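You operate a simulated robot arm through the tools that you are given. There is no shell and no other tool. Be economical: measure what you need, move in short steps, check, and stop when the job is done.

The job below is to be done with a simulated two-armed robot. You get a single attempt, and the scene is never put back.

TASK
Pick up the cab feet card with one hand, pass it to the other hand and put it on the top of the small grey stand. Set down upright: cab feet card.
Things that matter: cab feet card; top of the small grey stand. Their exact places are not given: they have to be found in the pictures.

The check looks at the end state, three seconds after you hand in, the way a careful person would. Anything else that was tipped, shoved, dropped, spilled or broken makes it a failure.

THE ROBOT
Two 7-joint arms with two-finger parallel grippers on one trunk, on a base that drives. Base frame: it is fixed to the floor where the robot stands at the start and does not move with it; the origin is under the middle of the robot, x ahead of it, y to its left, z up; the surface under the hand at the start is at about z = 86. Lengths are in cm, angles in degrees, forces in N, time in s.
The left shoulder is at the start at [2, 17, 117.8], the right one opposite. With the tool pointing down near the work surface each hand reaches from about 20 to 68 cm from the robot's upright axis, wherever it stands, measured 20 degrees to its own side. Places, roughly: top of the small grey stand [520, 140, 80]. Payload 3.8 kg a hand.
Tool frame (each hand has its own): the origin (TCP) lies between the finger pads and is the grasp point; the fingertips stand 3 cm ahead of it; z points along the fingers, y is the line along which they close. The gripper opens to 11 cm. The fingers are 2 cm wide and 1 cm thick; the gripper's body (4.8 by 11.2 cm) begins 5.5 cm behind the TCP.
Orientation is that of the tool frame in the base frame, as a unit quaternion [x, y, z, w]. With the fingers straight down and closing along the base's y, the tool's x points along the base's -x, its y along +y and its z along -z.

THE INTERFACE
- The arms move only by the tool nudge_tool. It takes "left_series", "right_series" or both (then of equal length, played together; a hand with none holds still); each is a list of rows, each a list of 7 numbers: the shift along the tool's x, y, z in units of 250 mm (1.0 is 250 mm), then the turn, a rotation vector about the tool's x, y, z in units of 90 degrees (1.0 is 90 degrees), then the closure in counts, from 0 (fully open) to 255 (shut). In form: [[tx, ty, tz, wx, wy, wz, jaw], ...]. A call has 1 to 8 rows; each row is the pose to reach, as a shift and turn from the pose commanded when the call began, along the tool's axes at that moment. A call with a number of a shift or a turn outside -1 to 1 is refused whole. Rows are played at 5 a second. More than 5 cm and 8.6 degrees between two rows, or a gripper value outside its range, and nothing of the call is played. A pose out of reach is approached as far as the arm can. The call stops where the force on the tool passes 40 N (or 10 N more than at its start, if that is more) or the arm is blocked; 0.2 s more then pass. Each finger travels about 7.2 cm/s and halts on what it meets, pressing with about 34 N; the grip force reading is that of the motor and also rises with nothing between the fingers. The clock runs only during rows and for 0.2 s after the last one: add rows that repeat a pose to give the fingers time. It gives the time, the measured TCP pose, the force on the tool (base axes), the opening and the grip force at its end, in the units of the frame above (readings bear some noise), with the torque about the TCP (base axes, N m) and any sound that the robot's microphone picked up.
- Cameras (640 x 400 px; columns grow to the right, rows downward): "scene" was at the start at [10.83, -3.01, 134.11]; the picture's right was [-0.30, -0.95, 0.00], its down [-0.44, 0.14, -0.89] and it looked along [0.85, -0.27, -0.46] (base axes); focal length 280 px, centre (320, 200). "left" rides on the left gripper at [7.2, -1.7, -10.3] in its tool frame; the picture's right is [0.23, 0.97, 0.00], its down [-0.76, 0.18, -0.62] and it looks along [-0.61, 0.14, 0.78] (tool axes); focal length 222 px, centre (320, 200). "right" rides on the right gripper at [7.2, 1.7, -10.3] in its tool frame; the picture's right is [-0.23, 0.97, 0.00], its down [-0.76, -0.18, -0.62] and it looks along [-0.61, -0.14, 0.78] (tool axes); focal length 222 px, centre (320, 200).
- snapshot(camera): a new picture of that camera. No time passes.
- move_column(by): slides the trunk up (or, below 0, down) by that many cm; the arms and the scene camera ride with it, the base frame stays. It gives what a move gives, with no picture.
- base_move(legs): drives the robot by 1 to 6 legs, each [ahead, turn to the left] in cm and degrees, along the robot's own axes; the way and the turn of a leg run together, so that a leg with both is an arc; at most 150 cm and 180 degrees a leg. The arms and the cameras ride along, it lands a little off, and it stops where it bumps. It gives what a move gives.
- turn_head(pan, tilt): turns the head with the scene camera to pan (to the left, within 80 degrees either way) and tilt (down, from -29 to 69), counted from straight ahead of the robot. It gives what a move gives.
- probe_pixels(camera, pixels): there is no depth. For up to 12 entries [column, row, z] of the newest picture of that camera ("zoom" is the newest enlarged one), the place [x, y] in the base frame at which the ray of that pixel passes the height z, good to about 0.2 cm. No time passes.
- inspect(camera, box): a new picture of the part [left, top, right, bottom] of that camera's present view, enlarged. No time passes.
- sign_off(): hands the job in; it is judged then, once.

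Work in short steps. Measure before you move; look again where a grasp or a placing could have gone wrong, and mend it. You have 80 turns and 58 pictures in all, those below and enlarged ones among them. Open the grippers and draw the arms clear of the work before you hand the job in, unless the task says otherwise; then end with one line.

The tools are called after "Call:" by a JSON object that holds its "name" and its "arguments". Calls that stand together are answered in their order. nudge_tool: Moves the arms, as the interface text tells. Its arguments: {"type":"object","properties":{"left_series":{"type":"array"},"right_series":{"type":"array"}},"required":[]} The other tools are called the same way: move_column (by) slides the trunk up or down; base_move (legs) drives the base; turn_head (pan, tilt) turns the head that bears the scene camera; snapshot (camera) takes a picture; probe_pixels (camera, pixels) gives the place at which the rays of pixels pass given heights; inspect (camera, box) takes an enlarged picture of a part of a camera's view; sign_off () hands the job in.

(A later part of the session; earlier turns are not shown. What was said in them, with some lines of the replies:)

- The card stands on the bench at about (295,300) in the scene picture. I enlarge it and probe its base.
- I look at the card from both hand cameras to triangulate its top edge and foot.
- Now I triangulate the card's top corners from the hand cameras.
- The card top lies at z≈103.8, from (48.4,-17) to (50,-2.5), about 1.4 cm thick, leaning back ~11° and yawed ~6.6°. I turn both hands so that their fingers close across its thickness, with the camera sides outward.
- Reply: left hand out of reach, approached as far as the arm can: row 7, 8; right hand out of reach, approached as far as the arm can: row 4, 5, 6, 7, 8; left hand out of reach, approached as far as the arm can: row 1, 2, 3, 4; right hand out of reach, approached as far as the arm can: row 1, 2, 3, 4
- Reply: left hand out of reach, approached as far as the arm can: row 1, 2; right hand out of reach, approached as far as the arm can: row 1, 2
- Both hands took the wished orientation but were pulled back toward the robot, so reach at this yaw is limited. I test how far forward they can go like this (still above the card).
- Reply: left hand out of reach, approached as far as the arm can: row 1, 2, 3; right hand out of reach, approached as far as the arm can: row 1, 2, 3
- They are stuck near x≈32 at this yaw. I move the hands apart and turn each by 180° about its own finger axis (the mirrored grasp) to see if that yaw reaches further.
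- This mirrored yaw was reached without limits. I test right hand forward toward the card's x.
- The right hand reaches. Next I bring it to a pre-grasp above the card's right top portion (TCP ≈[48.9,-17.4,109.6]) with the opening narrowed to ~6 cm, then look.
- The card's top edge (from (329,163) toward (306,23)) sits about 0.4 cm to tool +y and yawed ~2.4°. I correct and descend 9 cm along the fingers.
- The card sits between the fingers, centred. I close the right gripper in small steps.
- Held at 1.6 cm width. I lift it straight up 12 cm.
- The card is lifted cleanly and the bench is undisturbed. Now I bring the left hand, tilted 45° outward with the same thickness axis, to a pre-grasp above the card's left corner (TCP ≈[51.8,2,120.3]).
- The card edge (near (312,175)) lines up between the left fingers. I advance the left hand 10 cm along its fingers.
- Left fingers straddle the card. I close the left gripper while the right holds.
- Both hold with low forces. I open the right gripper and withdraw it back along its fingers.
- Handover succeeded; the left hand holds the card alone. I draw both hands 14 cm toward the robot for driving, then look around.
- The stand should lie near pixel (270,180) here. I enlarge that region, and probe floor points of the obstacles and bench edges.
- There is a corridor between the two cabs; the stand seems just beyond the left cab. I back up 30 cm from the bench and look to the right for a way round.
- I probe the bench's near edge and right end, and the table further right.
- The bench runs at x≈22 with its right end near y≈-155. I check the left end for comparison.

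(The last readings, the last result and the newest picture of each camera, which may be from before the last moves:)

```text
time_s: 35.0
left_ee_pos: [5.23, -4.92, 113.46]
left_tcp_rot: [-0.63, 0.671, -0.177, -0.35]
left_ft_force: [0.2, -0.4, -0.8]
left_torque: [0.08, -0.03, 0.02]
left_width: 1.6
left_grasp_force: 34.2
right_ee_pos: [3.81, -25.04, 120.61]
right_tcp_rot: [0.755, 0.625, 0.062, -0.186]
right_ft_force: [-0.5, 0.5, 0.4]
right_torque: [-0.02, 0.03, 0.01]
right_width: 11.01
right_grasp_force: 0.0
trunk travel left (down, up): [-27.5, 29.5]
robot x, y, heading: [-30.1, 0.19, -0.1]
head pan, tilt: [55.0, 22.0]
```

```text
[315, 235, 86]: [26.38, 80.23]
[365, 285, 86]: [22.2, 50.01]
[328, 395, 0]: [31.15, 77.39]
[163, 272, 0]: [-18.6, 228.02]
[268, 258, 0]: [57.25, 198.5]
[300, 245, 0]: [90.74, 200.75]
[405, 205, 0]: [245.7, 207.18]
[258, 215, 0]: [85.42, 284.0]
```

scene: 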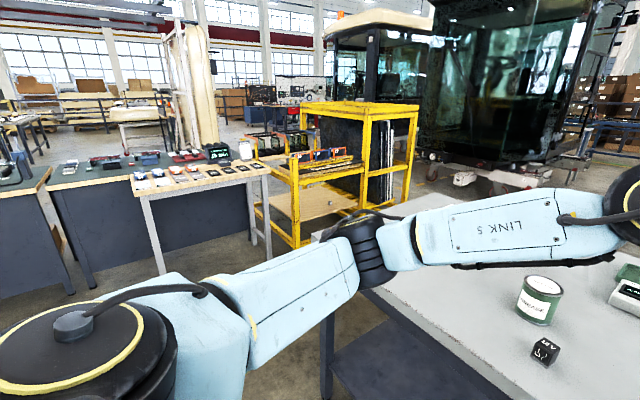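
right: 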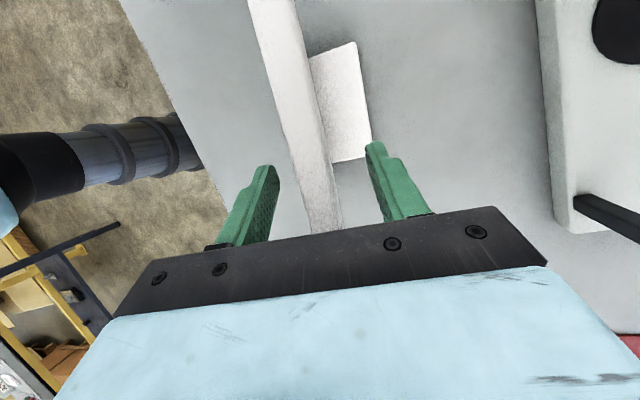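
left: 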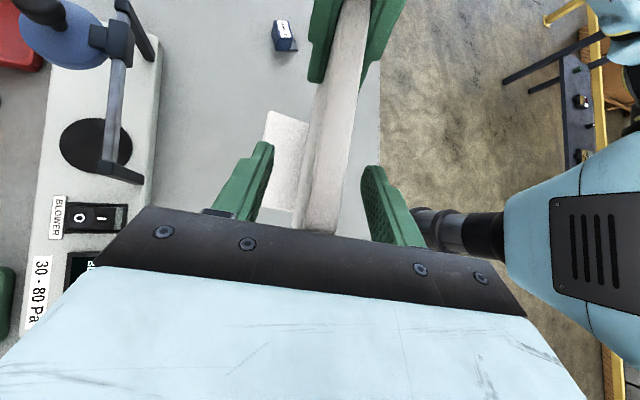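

The left gap is good: bench ends at y≈82 and cart/table start at y≈198. I drive to about (-30,127) and face ahead again.

Call:
{"name": "base_move", "arguments": {"legs": [[0, 90], [127, 0], [0, -90]]}}

Call:
{"name": "turn_head", "arguments": {"pan": 0, "tilt": 20}}

Call:
{"name": "snapshot", "arguments": {"camera": "scene"}}

```text
time_s: 49.0
left_ee_pos: [2.09, 121.98, 113.4]
left_tcp_rot: [-0.64, 0.661, -0.183, -0.347]
left_ft_force: [-0.4, 0.4, 0.2]
left_torque: [0.05, 0.0, 0.0]
left_width: 1.57
left_grasp_force: 33.8
right_ee_pos: [1.14, 101.64, 120.59]
right_tcp_rot: [0.746, 0.637, 0.061, -0.187]
right_ft_force: [0.1, 0.0, 0.2]
right_torque: [0.01, -0.03, 0.01]
right_width: 10.99
right_grasp_force: 0.1
trunk travel left (down, up): [-27.5, 29.5]
robot x, y, heading: [-33.64, 126.01, 1.6]
head pan, tilt: [55.0, 22.0]
```

```text
time_s: 50.3
left_ee_pos: [2.12, 121.97, 113.41]
left_tcp_rot: [-0.639, 0.661, -0.184, -0.348]
left_ft_force: [0.2, 0.0, -0.7]
left_torque: [0.05, -0.04, 0.0]
left_width: 1.58
left_grasp_force: 33.6
right_ee_pos: [1.17, 101.69, 120.69]
right_tcp_rot: [0.745, 0.637, 0.059, -0.188]
right_ft_force: [-0.4, 0.1, 0.1]
right_torque: [-0.02, 0.03, -0.02]
right_width: 11.0
right_grasp_force: 0.1
trunk travel left (down, up): [-27.5, 29.5]
robot x, y, heading: [-33.21, 125.76, 1.8]
head pan, tilt: [0.0, 20.0]
```

```text
29 pictures are left
```

scene: 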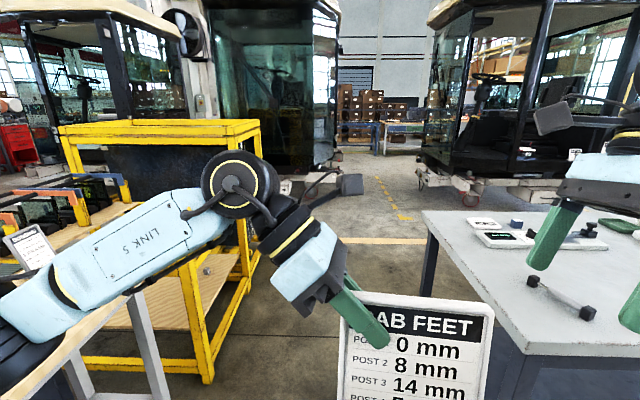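

Call:
{"name": "probe_pixels", "arguments": {"camera": "scene", "pixels": [[207, 380, 0], [245, 285, 0], [425, 292, 0], [150, 280, 86], [260, 122, 110], [258, 145, 100], [215, 130, 105], [423, 212, 86], [522, 352, 86], [20, 395, 86], [310, 195, 0], [400, 215, 0]]}}

```text
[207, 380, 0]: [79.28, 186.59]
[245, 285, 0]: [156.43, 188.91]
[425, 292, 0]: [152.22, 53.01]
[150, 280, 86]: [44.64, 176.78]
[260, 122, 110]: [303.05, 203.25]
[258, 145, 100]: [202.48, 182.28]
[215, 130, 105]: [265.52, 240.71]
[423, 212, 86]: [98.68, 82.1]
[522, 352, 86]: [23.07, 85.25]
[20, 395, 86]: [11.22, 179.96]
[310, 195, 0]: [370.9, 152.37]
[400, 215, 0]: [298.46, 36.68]
```

The gap is about 82–178 in y, and I'm centred at y≈126. I raise the trunk 20 cm to lift elbows above the tables, correct heading, and drive ahead through the gap.

Call:
{"name": "move_column", "arguments": {"by": 20}}

Call:
{"name": "base_move", "arguments": {"legs": [[0, -3], [130, 0]]}}

Call:
{"name": "snapshot", "arguments": {"camera": "scene"}}

```text
time_s: 52.5
left_ee_pos: [2.22, 121.88, 133.35]
left_tcp_rot: [-0.64, 0.661, -0.183, -0.347]
left_ft_force: [0.9, 0.9, -0.8]
left_torque: [0.03, -0.05, -0.03]
left_width: 1.55
left_grasp_force: 34.0
right_ee_pos: [1.24, 101.62, 140.71]
right_tcp_rot: [0.746, 0.637, 0.06, -0.187]
right_ft_force: [0.2, 0.0, -0.7]
right_torque: [0.0, 0.01, -0.04]
right_width: 11.01
right_grasp_force: 0.0
trunk travel left (down, up): [-47.5, 9.5]
robot x, y, heading: [-33.1, 126.07, 2.0]
head pan, tilt: [0.0, 20.0]
```

```text
time_s: 59.4
left_ee_pos: [131.5, 116.18, 133.36]
left_tcp_rot: [-0.619, 0.68, -0.173, -0.353]
left_ft_force: [0.1, 0.0, -0.2]
left_torque: [0.02, -0.06, -0.02]
left_width: 1.56
left_grasp_force: 33.5
right_ee_pos: [129.31, 96.21, 140.69]
right_tcp_rot: [0.765, 0.613, 0.065, -0.185]
right_ft_force: [0.6, 1.1, 0.2]
right_torque: [-0.03, 0.02, -0.01]
right_width: 11.02
right_grasp_force: 0.1
trunk travel left (down, up): [-47.5, 9.5]
robot x, y, heading: [96.05, 122.44, -2.1]
head pan, tilt: [0.0, 20.0]
```

```text
28 pictures are left
```

scene: 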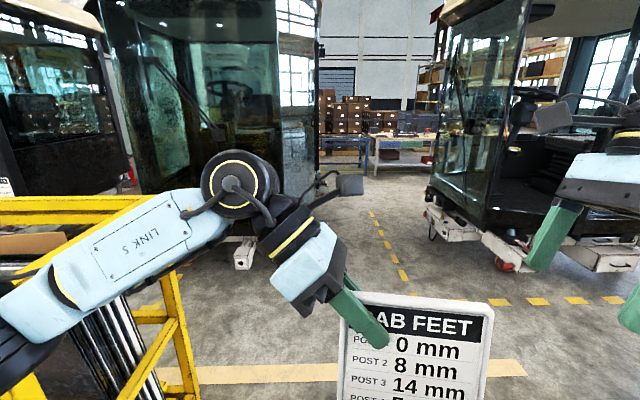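

Call:
{"name": "probe_pixels", "arguments": {"camera": "scene", "pixels": [[245, 268, 0], [318, 190, 0], [430, 232, 0], [500, 270, 0], [590, 270, 0], [390, 245, 0], [373, 175, 0], [322, 165, 0], [345, 178, 0]]}}

Call:
{"name": "inspect", "arguments": {"camera": "scene", "box": [290, 100, 450, 260]}}

```text
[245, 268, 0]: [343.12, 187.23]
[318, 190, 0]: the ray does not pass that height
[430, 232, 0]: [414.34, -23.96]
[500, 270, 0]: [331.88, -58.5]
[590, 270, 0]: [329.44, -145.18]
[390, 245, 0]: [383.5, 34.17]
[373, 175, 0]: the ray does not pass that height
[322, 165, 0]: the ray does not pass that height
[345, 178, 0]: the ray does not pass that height
```

```text
2.50 times, centred on (370, 180) of scene
```

zoom: 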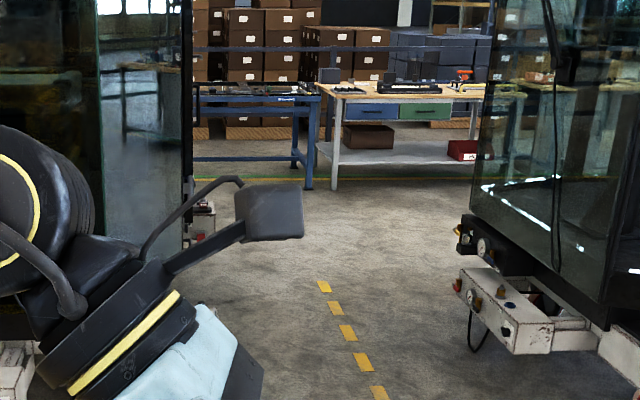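

The corridor's centre dashed line is near y≈34. I turn right ~18° and drive to about (290,50), then straighten and look left for the stand.

Call:
{"name": "base_move", "arguments": {"legs": [[0, -18.3], [105, 0], [100, 0], [0, 20]]}}

Call:
{"name": "turn_head", "arguments": {"pan": 12, "tilt": 18}}

Call:
{"name": "snapshot", "arguments": {"camera": "scene"}}

```text
time_s: 71.7
left_ee_pos: [324.08, 48.35, 133.43]
left_tcp_rot: [-0.631, 0.669, -0.179, -0.35]
left_ft_force: [0.4, 0.5, -1.0]
left_torque: [0.01, -0.01, -0.02]
left_width: 1.55
left_grasp_force: 34.0
right_ee_pos: [322.6, 28.09, 140.68]
right_tcp_rot: [0.754, 0.627, 0.063, -0.186]
right_ft_force: [-0.1, 0.0, -0.4]
right_torque: [-0.03, -0.03, -0.02]
right_width: 11.02
right_grasp_force: 0.0
trunk travel left (down, up): [-47.5, 9.5]
robot x, y, heading: [288.62, 53.19, 0.1]
head pan, tilt: [0.0, 20.0]
```

```text
time_s: 72.4
left_ee_pos: [323.95, 48.17, 133.4]
left_tcp_rot: [-0.631, 0.67, -0.178, -0.35]
left_ft_force: [0.3, 0.1, -0.3]
left_torque: [0.04, -0.04, 0.0]
left_width: 1.57
left_grasp_force: 34.0
right_ee_pos: [322.5, 28.01, 140.6]
right_tcp_rot: [0.754, 0.627, 0.062, -0.186]
right_ft_force: [0.4, 0.1, -0.3]
right_torque: [-0.02, -0.03, -0.03]
right_width: 11.0
right_grasp_force: 0.1
trunk travel left (down, up): [-47.5, 9.5]
robot x, y, heading: [288.78, 52.54, 0.1]
head pan, tilt: [12.0, 18.0]
```

```text
26 pictures are left
```

scene: 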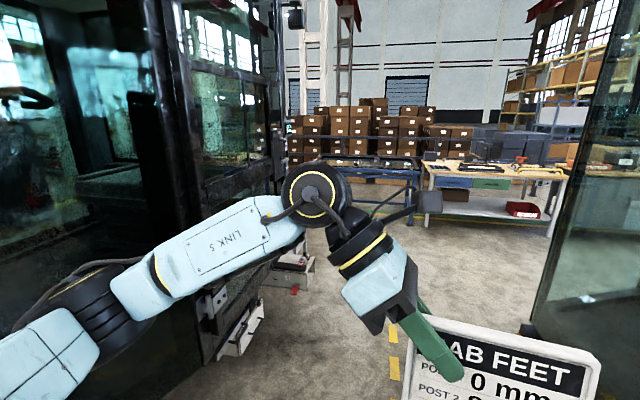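

Call:
{"name": "probe_pixels", "arguments": {"camera": "scene", "pixels": [[240, 352, 0], [262, 310, 15], [295, 290, 0], [315, 258, 40], [390, 340, 0], [530, 325, 0], [212, 355, 20]]}}

Call:
{"name": "inspect", "arguments": {"camera": "scene", "box": [190, 120, 440, 370]}}

```text
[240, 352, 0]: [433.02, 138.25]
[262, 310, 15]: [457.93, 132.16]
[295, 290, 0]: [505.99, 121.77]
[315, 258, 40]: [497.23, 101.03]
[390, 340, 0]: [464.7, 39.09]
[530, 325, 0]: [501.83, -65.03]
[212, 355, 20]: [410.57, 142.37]
```

```text
1.60 times, centred on (315, 245) of scene
```

zoom: 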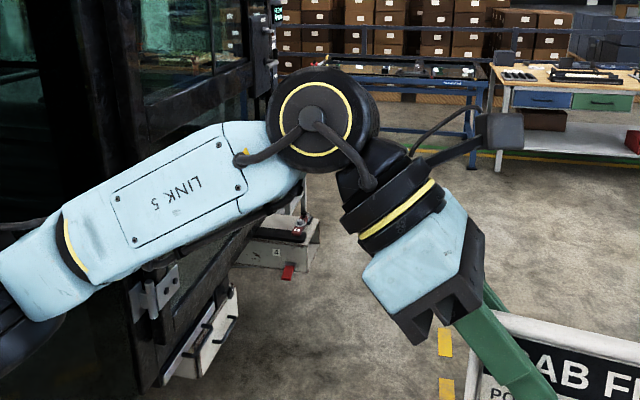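

The stand is hidden behind my left arm. I drive 90 cm further up the corridor and look left.

Call:
{"name": "base_move", "arguments": {"legs": [[90, 0]]}}

Call:
{"name": "turn_head", "arguments": {"pan": 30, "tilt": 25}}

Call:
{"name": "snapshot", "arguments": {"camera": "scene"}}

```text
time_s: 77.2
left_ee_pos: [414.32, 48.25, 133.37]
left_tcp_rot: [-0.63, 0.67, -0.178, -0.351]
left_ft_force: [-0.4, -0.2, -0.9]
left_torque: [0.07, -0.03, 0.02]
left_width: 1.59
left_grasp_force: 34.1
right_ee_pos: [412.79, 28.09, 140.82]
right_tcp_rot: [0.754, 0.627, 0.062, -0.187]
right_ft_force: [0.3, 0.5, -0.6]
right_torque: [0.03, 0.03, 0.01]
right_width: 10.99
right_grasp_force: 0.2
trunk travel left (down, up): [-47.5, 9.5]
robot x, y, heading: [378.61, 52.95, -0.2]
head pan, tilt: [12.0, 18.0]
```

```text
time_s: 78.0
left_ee_pos: [414.29, 48.31, 133.31]
left_tcp_rot: [-0.631, 0.67, -0.179, -0.349]
left_ft_force: [0.6, 0.0, -0.6]
left_torque: [0.04, 0.01, -0.01]
left_width: 1.57
left_grasp_force: 33.9
right_ee_pos: [412.73, 28.18, 140.67]
right_tcp_rot: [0.755, 0.626, 0.063, -0.186]
right_ft_force: [0.3, 0.0, 0.6]
right_torque: [0.02, 0.04, -0.02]
right_width: 10.99
right_grasp_force: 0.1
trunk travel left (down, up): [-47.5, 9.5]
robot x, y, heading: [378.93, 53.1, 0.2]
head pan, tilt: [30.0, 25.0]
```

```text
24 pictures are left
```

scene: 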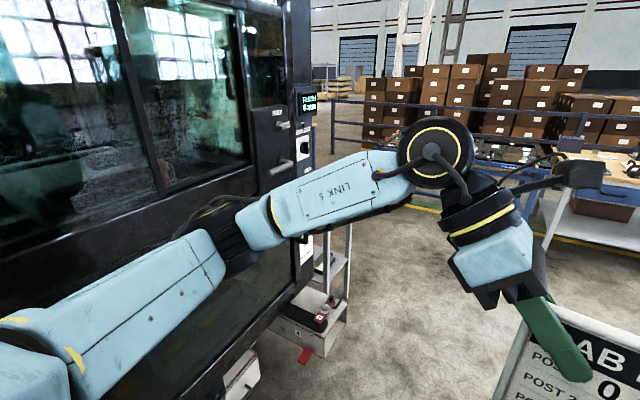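

I can see a small framed shelf/stand at about (340,255), behind the cab's rear edge. I drive on to x≈530 and turn left to face it.

Call:
{"name": "base_move", "arguments": {"legs": [[148, 0], [0, 70]]}}

Call:
{"name": "turn_head", "arguments": {"pan": 15, "tilt": 40}}

Call:
{"name": "snapshot", "arguments": {"camera": "scene"}}

```text
time_s: 88.3
left_ee_pos: [543.35, 84.36, 133.43]
left_tcp_rot: [0.899, -0.193, 0.346, 0.186]
left_ft_force: [-0.3, 0.5, -0.4]
left_torque: [0.05, 0.04, -0.04]
left_width: 1.59
left_grasp_force: 34.1
right_ee_pos: [561.85, 75.79, 140.67]
right_tcp_rot: [0.265, 0.944, -0.053, -0.189]
right_ft_force: [0.3, 0.9, 0.4]
right_torque: [0.02, 0.02, -0.02]
right_width: 10.99
right_grasp_force: 0.1
trunk travel left (down, up): [-47.5, 9.5]
robot x, y, heading: [526.39, 53.2, 69.4]
head pan, tilt: [30.0, 25.0]
```

```text
time_s: 89.1
left_ee_pos: [543.44, 84.44, 133.44]
left_tcp_rot: [0.899, -0.194, 0.345, 0.187]
left_ft_force: [0.1, -0.2, -0.4]
left_torque: [0.07, 0.03, 0.0]
left_width: 1.56
left_grasp_force: 34.0
right_ee_pos: [561.77, 75.8, 140.74]
right_tcp_rot: [0.266, 0.944, -0.055, -0.189]
right_ft_force: [0.4, -0.5, 1.0]
right_torque: [0.01, 0.03, -0.02]
right_width: 11.01
right_grasp_force: 0.1
trunk travel left (down, up): [-47.5, 9.5]
robot x, y, heading: [526.42, 53.07, 69.3]
head pan, tilt: [15.0, 40.0]
```

```text
23 pictures are left
```

scene: 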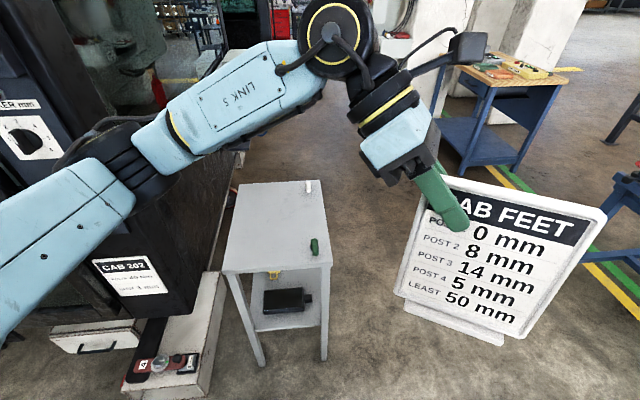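

The grey stand is visible, with small items on its top at (309,186) and (314,246). I probe its corners and enlarge.

Call:
{"name": "inspect", "arguments": {"camera": "scene", "box": [190, 150, 370, 300]}}

Call:
{"name": "probe_pixels", "arguments": {"camera": "scene", "pixels": [[242, 184, 80], [323, 180, 80], [222, 271, 80], [332, 264, 80], [309, 192, 80], [314, 252, 80], [307, 181, 80], [262, 365, 0], [323, 358, 0], [205, 395, 0], [180, 380, 30]]}}

```text
2.67 times, centred on (280, 225) of scene
```

zoom: 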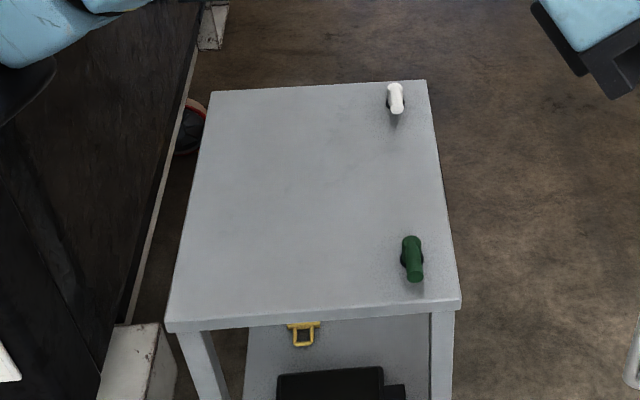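

```text
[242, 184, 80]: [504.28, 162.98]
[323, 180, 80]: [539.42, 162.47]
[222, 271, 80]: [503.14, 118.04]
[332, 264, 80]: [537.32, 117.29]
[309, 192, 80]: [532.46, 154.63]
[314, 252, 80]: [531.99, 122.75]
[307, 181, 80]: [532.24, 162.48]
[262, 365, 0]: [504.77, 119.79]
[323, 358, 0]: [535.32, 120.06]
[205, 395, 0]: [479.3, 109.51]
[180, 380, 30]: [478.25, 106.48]
```

The top spans x≈504–538, y≈117–163, with two small upright pegs at x≈532 (y 123 and 155). The cab wall lies right beside its −x side, so I'd best approach from the +x side; I check that floor is free.

Call:
{"name": "turn_head", "arguments": {"pan": -35, "tilt": 25}}

Call:
{"name": "snapshot", "arguments": {"camera": "scene"}}

Call:
{"name": "probe_pixels", "arguments": {"camera": "scene", "pixels": [[320, 390, 0], [320, 300, 0], [150, 300, 0], [450, 300, 0], [150, 200, 0], [500, 250, 0], [320, 230, 0]]}}

```text
time_s: 90.2
left_ee_pos: [543.39, 84.36, 133.45]
left_tcp_rot: [0.899, -0.194, 0.346, 0.187]
left_ft_force: [0.0, -0.9, -0.9]
left_torque: [0.05, -0.01, -0.01]
left_width: 1.56
left_grasp_force: 34.1
right_ee_pos: [561.81, 75.78, 140.63]
right_tcp_rot: [0.265, 0.944, -0.055, -0.189]
right_ft_force: [-0.4, -0.7, 0.4]
right_torque: [-0.01, 0.0, -0.03]
right_width: 10.98
right_grasp_force: 0.0
trunk travel left (down, up): [-47.5, 9.5]
robot x, y, heading: [526.03, 52.82, 69.4]
head pan, tilt: [-35.0, 25.0]
```

```text
21 pictures are left
```

scene: 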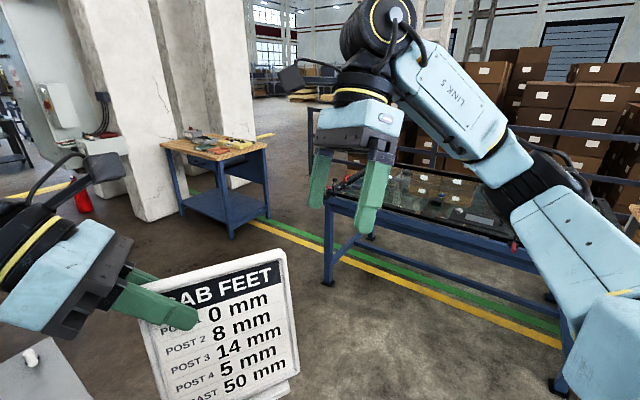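

```text
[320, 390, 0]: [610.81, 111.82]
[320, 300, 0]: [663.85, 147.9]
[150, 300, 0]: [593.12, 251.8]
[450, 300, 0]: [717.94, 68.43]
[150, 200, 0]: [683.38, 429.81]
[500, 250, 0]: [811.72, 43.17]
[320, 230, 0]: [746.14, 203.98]
```

Free floor up to x≈660. I drive around to about (597,128) facing back (-x) toward the stand, staying well clear.

Call:
{"name": "base_move", "arguments": {"legs": [[0, -49.4], [68, 0], [0, 63], [53, 0], [0, 97]]}}

Call:
{"name": "turn_head", "arguments": {"pan": -5, "tilt": 42}}

Call:
{"name": "snapshot", "arguments": {"camera": "scene"}}

```text
time_s: 105.7
left_ee_pos: [561.21, 133.48, 133.44]
left_tcp_rot: [0.671, 0.629, 0.35, -0.178]
left_ft_force: [-0.4, -0.5, -0.3]
left_torque: [-0.01, 0.01, -0.01]
left_width: 1.55
left_grasp_force: 33.8
right_ee_pos: [562.83, 153.48, 140.74]
right_tcp_rot: [-0.623, 0.757, -0.186, -0.063]
right_ft_force: [0.2, -0.7, -0.1]
right_torque: [0.01, -0.01, 0.02]
right_width: 10.99
right_grasp_force: 0.0
trunk travel left (down, up): [-47.5, 9.5]
robot x, y, heading: [596.76, 128.3, 179.9]
head pan, tilt: [-35.0, 25.0]
```

```text
time_s: 106.7
left_ee_pos: [561.39, 133.38, 133.49]
left_tcp_rot: [0.672, 0.628, 0.351, -0.177]
left_ft_force: [0.3, -0.2, -1.0]
left_torque: [-0.04, 0.0, 0.0]
left_width: 1.57
left_grasp_force: 33.8
right_ee_pos: [562.93, 153.51, 140.81]
right_tcp_rot: [-0.624, 0.757, -0.185, -0.062]
right_ft_force: [0.2, 0.5, -0.1]
right_torque: [-0.01, 0.0, 0.01]
right_width: 10.99
right_grasp_force: 0.1
trunk travel left (down, up): [-47.5, 9.5]
robot x, y, heading: [596.88, 128.42, 179.6]
head pan, tilt: [-5.0, 42.0]
```

```text
20 pictures are left
```

scene: 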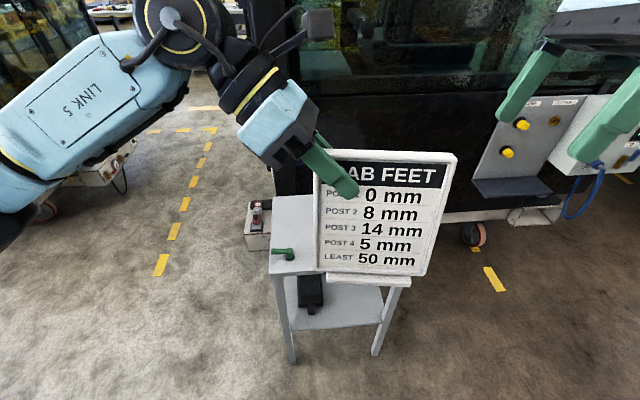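

I'm at (597,128) facing the stand. I first extend the left arm 20 cm ahead (and 8 cm down) in the air to test reach, so the base can stay clear of the stand.

Call:
{"name": "nudge_tool", "arguments": {"left_series": [[-0.0273, -0.141, 0.0087, 0, 0, 0, 255], [-0.0547, -0.2817, 0.0173, 0, 0, 0, 255], [-0.082, -0.4225, 0.026, 0, 0, 0, 255], [-0.1093, -0.563, 0.0347, 0, 0, 0, 255], [-0.1367, -0.704, 0.0433, 0, 0, 0, 255], [-0.164, -0.845, 0.052, 0, 0, 0, 255], [-0.164, -0.845, 0.052, 0, 0, 0, 255]]}}

Call:
{"name": "snapshot", "arguments": {"camera": "scene"}}

```text
time_s: 108.3
left_ee_pos: [541.34, 134.41, 125.41]
left_tcp_rot: [0.672, 0.628, 0.35, -0.178]
left_ft_force: [-0.4, 0.0, -0.5]
left_torque: [-0.05, 0.04, 0.04]
left_width: 1.57
left_grasp_force: 34.3
right_ee_pos: [563.04, 153.45, 140.75]
right_tcp_rot: [-0.625, 0.756, -0.186, -0.063]
right_ft_force: [-0.1, 0.8, 0.1]
right_torque: [0.0, 0.01, -0.02]
right_width: 11.01
right_grasp_force: 0.1
trunk travel left (down, up): [-47.5, 9.5]
robot x, y, heading: [596.71, 128.44, 179.9]
head pan, tilt: [-5.0, 42.0]
```

```text
19 pictures are left
```

scene: 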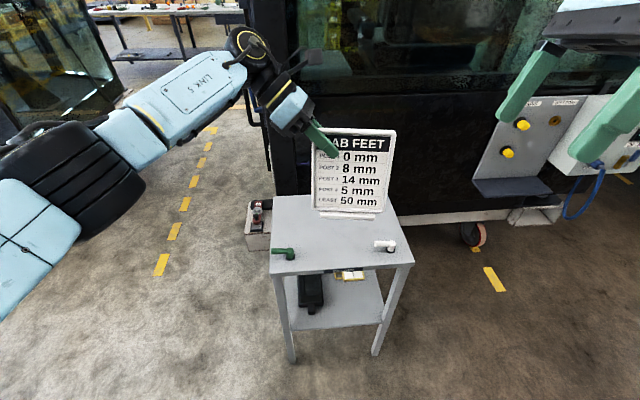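

Reach is good and both pegs are visible: green (284,253), white (384,246). I probe the cab wall, pegs and stand edges to set the final position.

Call:
{"name": "probe_pixels", "arguments": {"camera": "scene", "pixels": [[475, 246, 0], [450, 218, 30], [450, 218, 40], [450, 210, 50], [276, 196, 80], [393, 210, 80], [269, 275, 80], [413, 266, 80], [290, 259, 80], [384, 250, 80], [255, 200, 45], [290, 190, 80]]}}

Call:
{"name": "inspect", "arguments": {"camera": "scene", "box": [220, 20, 440, 300]}}

```text
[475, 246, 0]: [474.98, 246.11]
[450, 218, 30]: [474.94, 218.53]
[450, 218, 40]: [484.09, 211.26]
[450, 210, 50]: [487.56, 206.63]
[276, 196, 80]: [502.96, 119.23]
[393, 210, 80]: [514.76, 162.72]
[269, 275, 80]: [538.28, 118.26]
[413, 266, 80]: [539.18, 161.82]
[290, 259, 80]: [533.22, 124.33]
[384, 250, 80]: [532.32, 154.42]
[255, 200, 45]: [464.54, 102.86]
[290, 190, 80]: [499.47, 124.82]
```

```text
1.43 times, centred on (330, 160) of scene
```

zoom: 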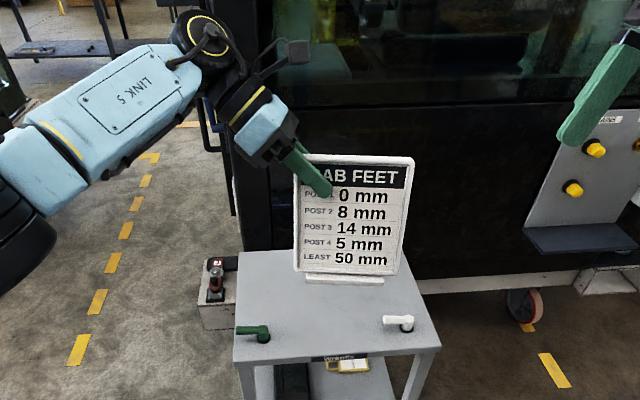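

Cab wall is at x≈487, so there's room. I drive 23 cm forward, bringing the card over the stand's middle.

Call:
{"name": "base_move", "arguments": {"legs": [[23, 0]]}}

Call:
{"name": "snapshot", "arguments": {"camera": "scene"}}

```text
time_s: 110.0
left_ee_pos: [518.33, 134.52, 125.37]
left_tcp_rot: [0.672, 0.628, 0.351, -0.177]
left_ft_force: [-0.1, -0.2, -0.3]
left_torque: [-0.04, 0.06, 0.02]
left_width: 1.57
left_grasp_force: 33.7
right_ee_pos: [539.85, 153.74, 140.58]
right_tcp_rot: [-0.624, 0.757, -0.187, -0.063]
right_ft_force: [-0.3, 0.2, -0.4]
right_torque: [0.01, -0.02, 0.02]
right_width: 11.0
right_grasp_force: 0.0
trunk travel left (down, up): [-47.5, 9.5]
robot x, y, heading: [573.59, 128.23, 179.5]
head pan, tilt: [-5.0, 42.0]
```

```text
17 pictures are left
```

scene: 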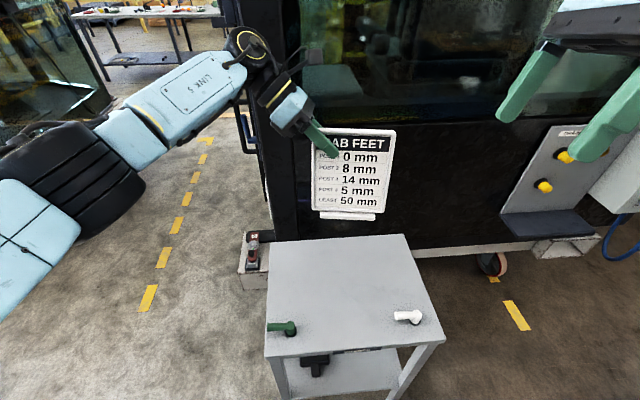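

Card is above the stand centre. Its foot is ~15.4 cm below the TCP, so contact is at TCP z≈95.4. I lower the trunk 25 cm and look.

Call:
{"name": "move_column", "arguments": {"by": -25}}

Call:
{"name": "turn_head", "arguments": {"pan": -3, "tilt": 35}}

Call:
{"name": "snapshot", "arguments": {"camera": "scene"}}

Call:
{"name": "snapshot", "arguments": {"camera": "left"}}

```text
time_s: 112.6
left_ee_pos: [518.31, 134.44, 100.47]
left_tcp_rot: [0.672, 0.627, 0.351, -0.177]
left_ft_force: [-0.7, 0.8, -1.7]
left_torque: [-0.09, 0.01, -0.01]
left_width: 1.58
left_grasp_force: 33.8
right_ee_pos: [539.97, 153.69, 115.62]
right_tcp_rot: [-0.624, 0.757, -0.185, -0.063]
right_ft_force: [-0.1, -0.1, 0.2]
right_torque: [-0.01, -0.01, 0.0]
right_width: 10.96
right_grasp_force: 0.0
trunk travel left (down, up): [-22.5, 34.5]
robot x, y, heading: [573.48, 128.78, 179.4]
head pan, tilt: [-5.0, 42.0]
```

```text
time_s: 113.3
left_ee_pos: [518.35, 134.62, 100.46]
left_tcp_rot: [0.673, 0.627, 0.35, -0.177]
left_ft_force: [-0.7, 0.7, -1.1]
left_torque: [-0.03, 0.02, -0.01]
left_width: 1.58
left_grasp_force: 34.4
right_ee_pos: [540.02, 153.58, 115.71]
right_tcp_rot: [-0.624, 0.756, -0.186, -0.062]
right_ft_force: [-0.4, -0.1, -0.2]
right_torque: [-0.02, 0.03, -0.02]
right_width: 11.01
right_grasp_force: 0.0
trunk travel left (down, up): [-22.5, 34.5]
robot x, y, heading: [573.49, 128.62, 179.7]
head pan, tilt: [-3.0, 35.0]
```

```text
16 pictures are left
```

scene: 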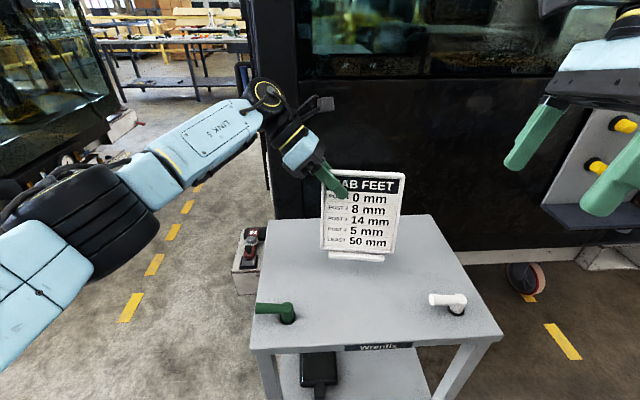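

```text
15 pictures are left
```

left: 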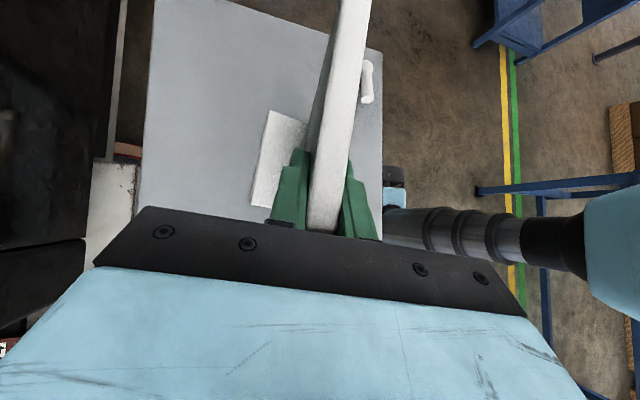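

Positioned well on the top, clear of both pegs. I lower 4.3 cm more, then in fine steps watching the force.

Call:
{"name": "move_column", "arguments": {"by": -4.3}}

Call:
{"name": "move_column", "arguments": {"by": -0.5}}

Call:
{"name": "inspect", "arguments": {"camera": "scene", "box": [240, 150, 440, 330]}}

```text
time_s: 114.1
left_ee_pos: [518.44, 134.53, 96.2]
left_tcp_rot: [0.672, 0.628, 0.35, -0.177]
left_ft_force: [0.4, -0.3, -0.6]
left_torque: [-0.09, 0.03, -0.03]
left_width: 1.57
left_grasp_force: 33.6
right_ee_pos: [540.1, 153.65, 111.41]
right_tcp_rot: [-0.624, 0.757, -0.186, -0.063]
right_ft_force: [-0.3, 0.2, -0.2]
right_torque: [0.0, 0.01, 0.02]
right_width: 11.01
right_grasp_force: 0.1
trunk travel left (down, up): [-18.2, 38.8]
robot x, y, heading: [573.67, 128.44, 179.6]
head pan, tilt: [-3.0, 35.0]
```

```text
time_s: 114.7
left_ee_pos: [518.39, 134.62, 95.75]
left_tcp_rot: [0.672, 0.628, 0.351, -0.177]
left_ft_force: [-0.8, 0.3, -0.9]
left_torque: [-0.03, 0.06, 0.0]
left_width: 1.58
left_grasp_force: 34.0
right_ee_pos: [539.94, 153.77, 110.96]
right_tcp_rot: [-0.624, 0.757, -0.185, -0.063]
right_ft_force: [0.6, -0.3, 0.2]
right_torque: [-0.03, 0.03, -0.02]
right_width: 11.01
right_grasp_force: 0.1
trunk travel left (down, up): [-17.7, 39.3]
robot x, y, heading: [574.07, 128.87, 179.4]
head pan, tilt: [-3.0, 35.0]
```

```text
2.22 times, centred on (340, 240) of scene
```

zoom: 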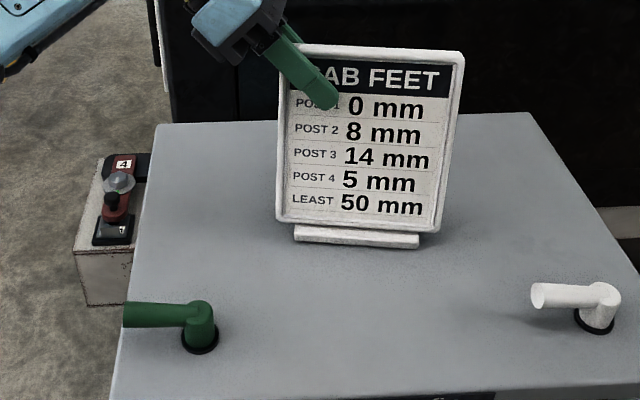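

No contact yet; I continue in 0.3 cm steps.

Call:
{"name": "move_column", "arguments": {"by": -0.3}}

Call:
{"name": "move_column", "arguments": {"by": -0.2}}

```text
time_s: 115.2
left_ee_pos: [518.4, 134.53, 95.53]
left_tcp_rot: [0.672, 0.628, 0.351, -0.179]
left_ft_force: [-0.6, -1.9, 8.4]
left_torque: [0.44, -0.38, -0.07]
left_width: 1.57
left_grasp_force: 33.9
right_ee_pos: [539.98, 153.68, 110.53]
right_tcp_rot: [-0.624, 0.756, -0.186, -0.063]
right_ft_force: [-0.1, 0.1, 0.7]
right_torque: [0.04, 0.01, 0.04]
right_width: 11.01
right_grasp_force: 0.0
trunk travel left (down, up): [-17.4, 39.6]
robot x, y, heading: [573.55, 128.65, 179.6]
head pan, tilt: [-3.0, 35.0]
```

```text
time_s: 115.7
left_ee_pos: [518.33, 134.54, 95.48]
left_tcp_rot: [0.672, 0.628, 0.35, -0.18]
left_ft_force: [-4.6, -2.8, 23.1]
left_torque: [0.0, -0.44, -0.14]
left_width: 1.57
left_grasp_force: 34.4
right_ee_pos: [540.01, 153.56, 110.47]
right_tcp_rot: [-0.625, 0.756, -0.186, -0.063]
right_ft_force: [-0.9, -0.9, 0.1]
right_torque: [-0.02, 0.01, -0.02]
right_width: 10.97
right_grasp_force: 0.1
trunk travel left (down, up): [-17.2, 39.8]
robot x, y, heading: [573.49, 128.94, 179.7]
head pan, tilt: [-3.0, 35.0]
```

Contact at z≈95.5 as expected. I ease up 0.2 cm, open the gripper gradually, and look before withdrawing.

Call:
{"name": "move_column", "arguments": {"by": -0.0}}

Call:
{"name": "move_column", "arguments": {"by": 0.2}}

Call:
{"name": "nudge_tool", "arguments": {"left_series": [[0, 0, 0, 0, 0, 0, 225], [0, 0, 0, 0, 0, 0, 212], [0, 0, 0, 0, 0, 0, 195], [0, 0, 0, 0, 0, 0, 170], [0, 0, 0, 0, 0, 0, 140], [0, 0, 0, 0, 0, 0, 116], [0, 0, 0, 0, 0, 0, 116]]}}

Call:
{"name": "inspect", "arguments": {"camera": "scene", "box": [240, 150, 440, 330]}}

Call:
{"name": "snapshot", "arguments": {"camera": "left"}}

```text
time_s: 116.2
left_ee_pos: [518.44, 134.46, 95.34]
left_tcp_rot: [0.672, 0.627, 0.35, -0.178]
left_ft_force: [-4.5, -1.4, 23.1]
left_torque: [0.09, -0.43, -0.13]
left_width: 1.58
left_grasp_force: 33.9
right_ee_pos: [540.1, 153.66, 110.34]
right_tcp_rot: [-0.624, 0.757, -0.185, -0.064]
right_ft_force: [-1.1, -0.1, 0.7]
right_torque: [0.01, -0.02, 0.03]
right_width: 10.97
right_grasp_force: 0.0
trunk travel left (down, up): [-17.2, 39.8]
robot x, y, heading: [573.83, 128.36, 179.9]
head pan, tilt: [-3.0, 35.0]
```

```text
time_s: 116.7
left_ee_pos: [518.51, 134.55, 95.39]
left_tcp_rot: [0.672, 0.628, 0.35, -0.177]
left_ft_force: [-2.9, -0.1, 14.2]
left_torque: [0.65, -0.3, 0.19]
left_width: 1.55
left_grasp_force: 34.4
right_ee_pos: [540.05, 153.53, 110.66]
right_tcp_rot: [-0.624, 0.757, -0.186, -0.062]
right_ft_force: [0.2, 1.2, 0.3]
right_torque: [0.04, -0.03, -0.01]
right_width: 10.99
right_grasp_force: 0.1
trunk travel left (down, up): [-17.4, 39.6]
robot x, y, heading: [573.58, 128.56, 179.8]
head pan, tilt: [-3.0, 35.0]
```

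```text
time_s: 118.3
left_ee_pos: [518.45, 134.46, 95.35]
left_tcp_rot: [0.672, 0.628, 0.35, -0.177]
left_ft_force: [0.0, -0.4, -0.1]
left_torque: [0.01, 0.0, -0.03]
left_width: 6.01
left_grasp_force: 0.2
right_ee_pos: [539.96, 153.71, 110.6]
right_tcp_rot: [-0.623, 0.757, -0.186, -0.063]
right_ft_force: [0.8, 0.4, -0.7]
right_torque: [0.0, 0.01, 0.01]
right_width: 10.99
right_grasp_force: 0.0
trunk travel left (down, up): [-17.4, 39.6]
robot x, y, heading: [573.52, 128.45, 179.7]
head pan, tilt: [-3.0, 35.0]
```

```text
2.22 times, centred on (340, 240) of scene
```

zoom: 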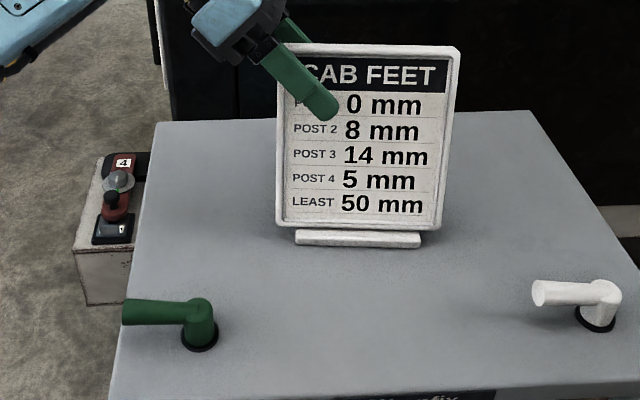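

```text
12 pictures are left
```

left: 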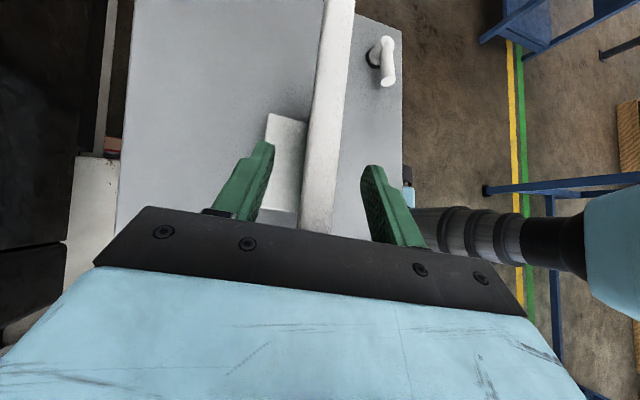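

The card stands freely on its foot, with the fingers clear on both sides. I withdraw the left hand along its fingers, then raise the trunk and back away.

Call:
{"name": "nudge_tool", "arguments": {"left_series": [[0, 0, -0.08, 0, 0, 0, 116], [0, 0, -0.18, 0, 0, 0, 116], [0, 0, -0.3, 0, 0, 0, 116], [0, 0, -0.42, 0, 0, 0, 116], [0, 0, -0.54, 0, 0, 0, 116]]}}

Call:
{"name": "move_column", "arguments": {"by": 20}}

Call:
{"name": "base_move", "arguments": {"legs": [[-25, 0]]}}

Call:
{"name": "nudge_tool", "arguments": {"left_series": [[0, 0, 0, 0, 0, 0, 60], [0, 0, 0, 0, 0, 0, 0], [0, 0, 0, 0, 0, 0, 0]]}}

Call:
{"name": "snapshot", "arguments": {"camera": "scene"}}

```text
time_s: 119.5
left_ee_pos: [515.29, 125.38, 104.66]
left_tcp_rot: [0.672, 0.627, 0.351, -0.177]
left_ft_force: [0.0, 0.5, 0.6]
left_torque: [-0.01, -0.02, 0.02]
left_width: 5.98
left_grasp_force: 0.1
right_ee_pos: [540.03, 153.62, 110.64]
right_tcp_rot: [-0.623, 0.757, -0.186, -0.062]
right_ft_force: [0.1, 0.7, -0.6]
right_torque: [0.02, 0.04, 0.01]
right_width: 10.99
right_grasp_force: 0.1
trunk travel left (down, up): [-17.4, 39.6]
robot x, y, heading: [573.77, 128.31, 179.8]
head pan, tilt: [-3.0, 35.0]
```

```text
time_s: 121.7
left_ee_pos: [515.25, 125.37, 124.7]
left_tcp_rot: [0.671, 0.629, 0.35, -0.178]
left_ft_force: [0.5, 0.5, 0.7]
left_torque: [0.01, 0.03, -0.02]
left_width: 6.0
left_grasp_force: 0.0
right_ee_pos: [540.0, 153.66, 130.63]
right_tcp_rot: [-0.624, 0.757, -0.185, -0.062]
right_ft_force: [0.5, 0.4, 0.5]
right_torque: [0.01, -0.03, 0.0]
right_width: 11.03
right_grasp_force: 0.1
trunk travel left (down, up): [-37.4, 19.6]
robot x, y, heading: [573.73, 128.8, 179.6]
head pan, tilt: [-3.0, 35.0]
```

```text
time_s: 123.5
left_ee_pos: [540.26, 125.44, 124.75]
left_tcp_rot: [0.673, 0.627, 0.351, -0.176]
left_ft_force: [0.8, -0.3, 0.2]
left_torque: [0.02, 0.05, 0.02]
left_width: 6.01
left_grasp_force: 0.1
right_ee_pos: [565.15, 153.57, 130.63]
right_tcp_rot: [-0.622, 0.758, -0.186, -0.063]
right_ft_force: [0.0, 0.2, -0.1]
right_torque: [-0.02, 0.06, -0.02]
right_width: 10.98
right_grasp_force: 0.1
trunk travel left (down, up): [-37.4, 19.6]
robot x, y, heading: [598.59, 128.1, 179.5]
head pan, tilt: [-3.0, 35.0]
```

```text
time_s: 124.3
left_ee_pos: [540.17, 125.31, 124.63]
left_tcp_rot: [0.673, 0.627, 0.351, -0.176]
left_ft_force: [0.5, -0.6, -0.4]
left_torque: [0.01, -0.04, 0.01]
left_width: 11.03
left_grasp_force: 0.1
right_ee_pos: [565.03, 153.57, 130.48]
right_tcp_rot: [-0.623, 0.758, -0.186, -0.063]
right_ft_force: [1.4, -0.2, -0.4]
right_torque: [-0.03, 0.0, -0.01]
right_width: 11.0
right_grasp_force: 0.1
trunk travel left (down, up): [-37.4, 19.6]
robot x, y, heading: [599.01, 128.41, 179.7]
head pan, tilt: [-3.0, 35.0]
```

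```text
11 pictures are left
```

scene: 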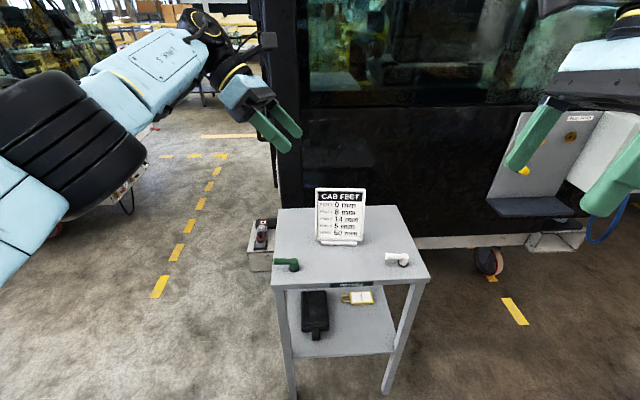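

The card stands upright on the stand, both pegs are undisturbed, and the hands are open and clear. I hand the job in.

Call:
{"name": "sign_off", "arguments": {}}

```text
The job is handed in.
```

The right hand picked up the cab feet card and passed it to the left, which set it upright on top of the small grey stand; nothing else was knocked or moved.
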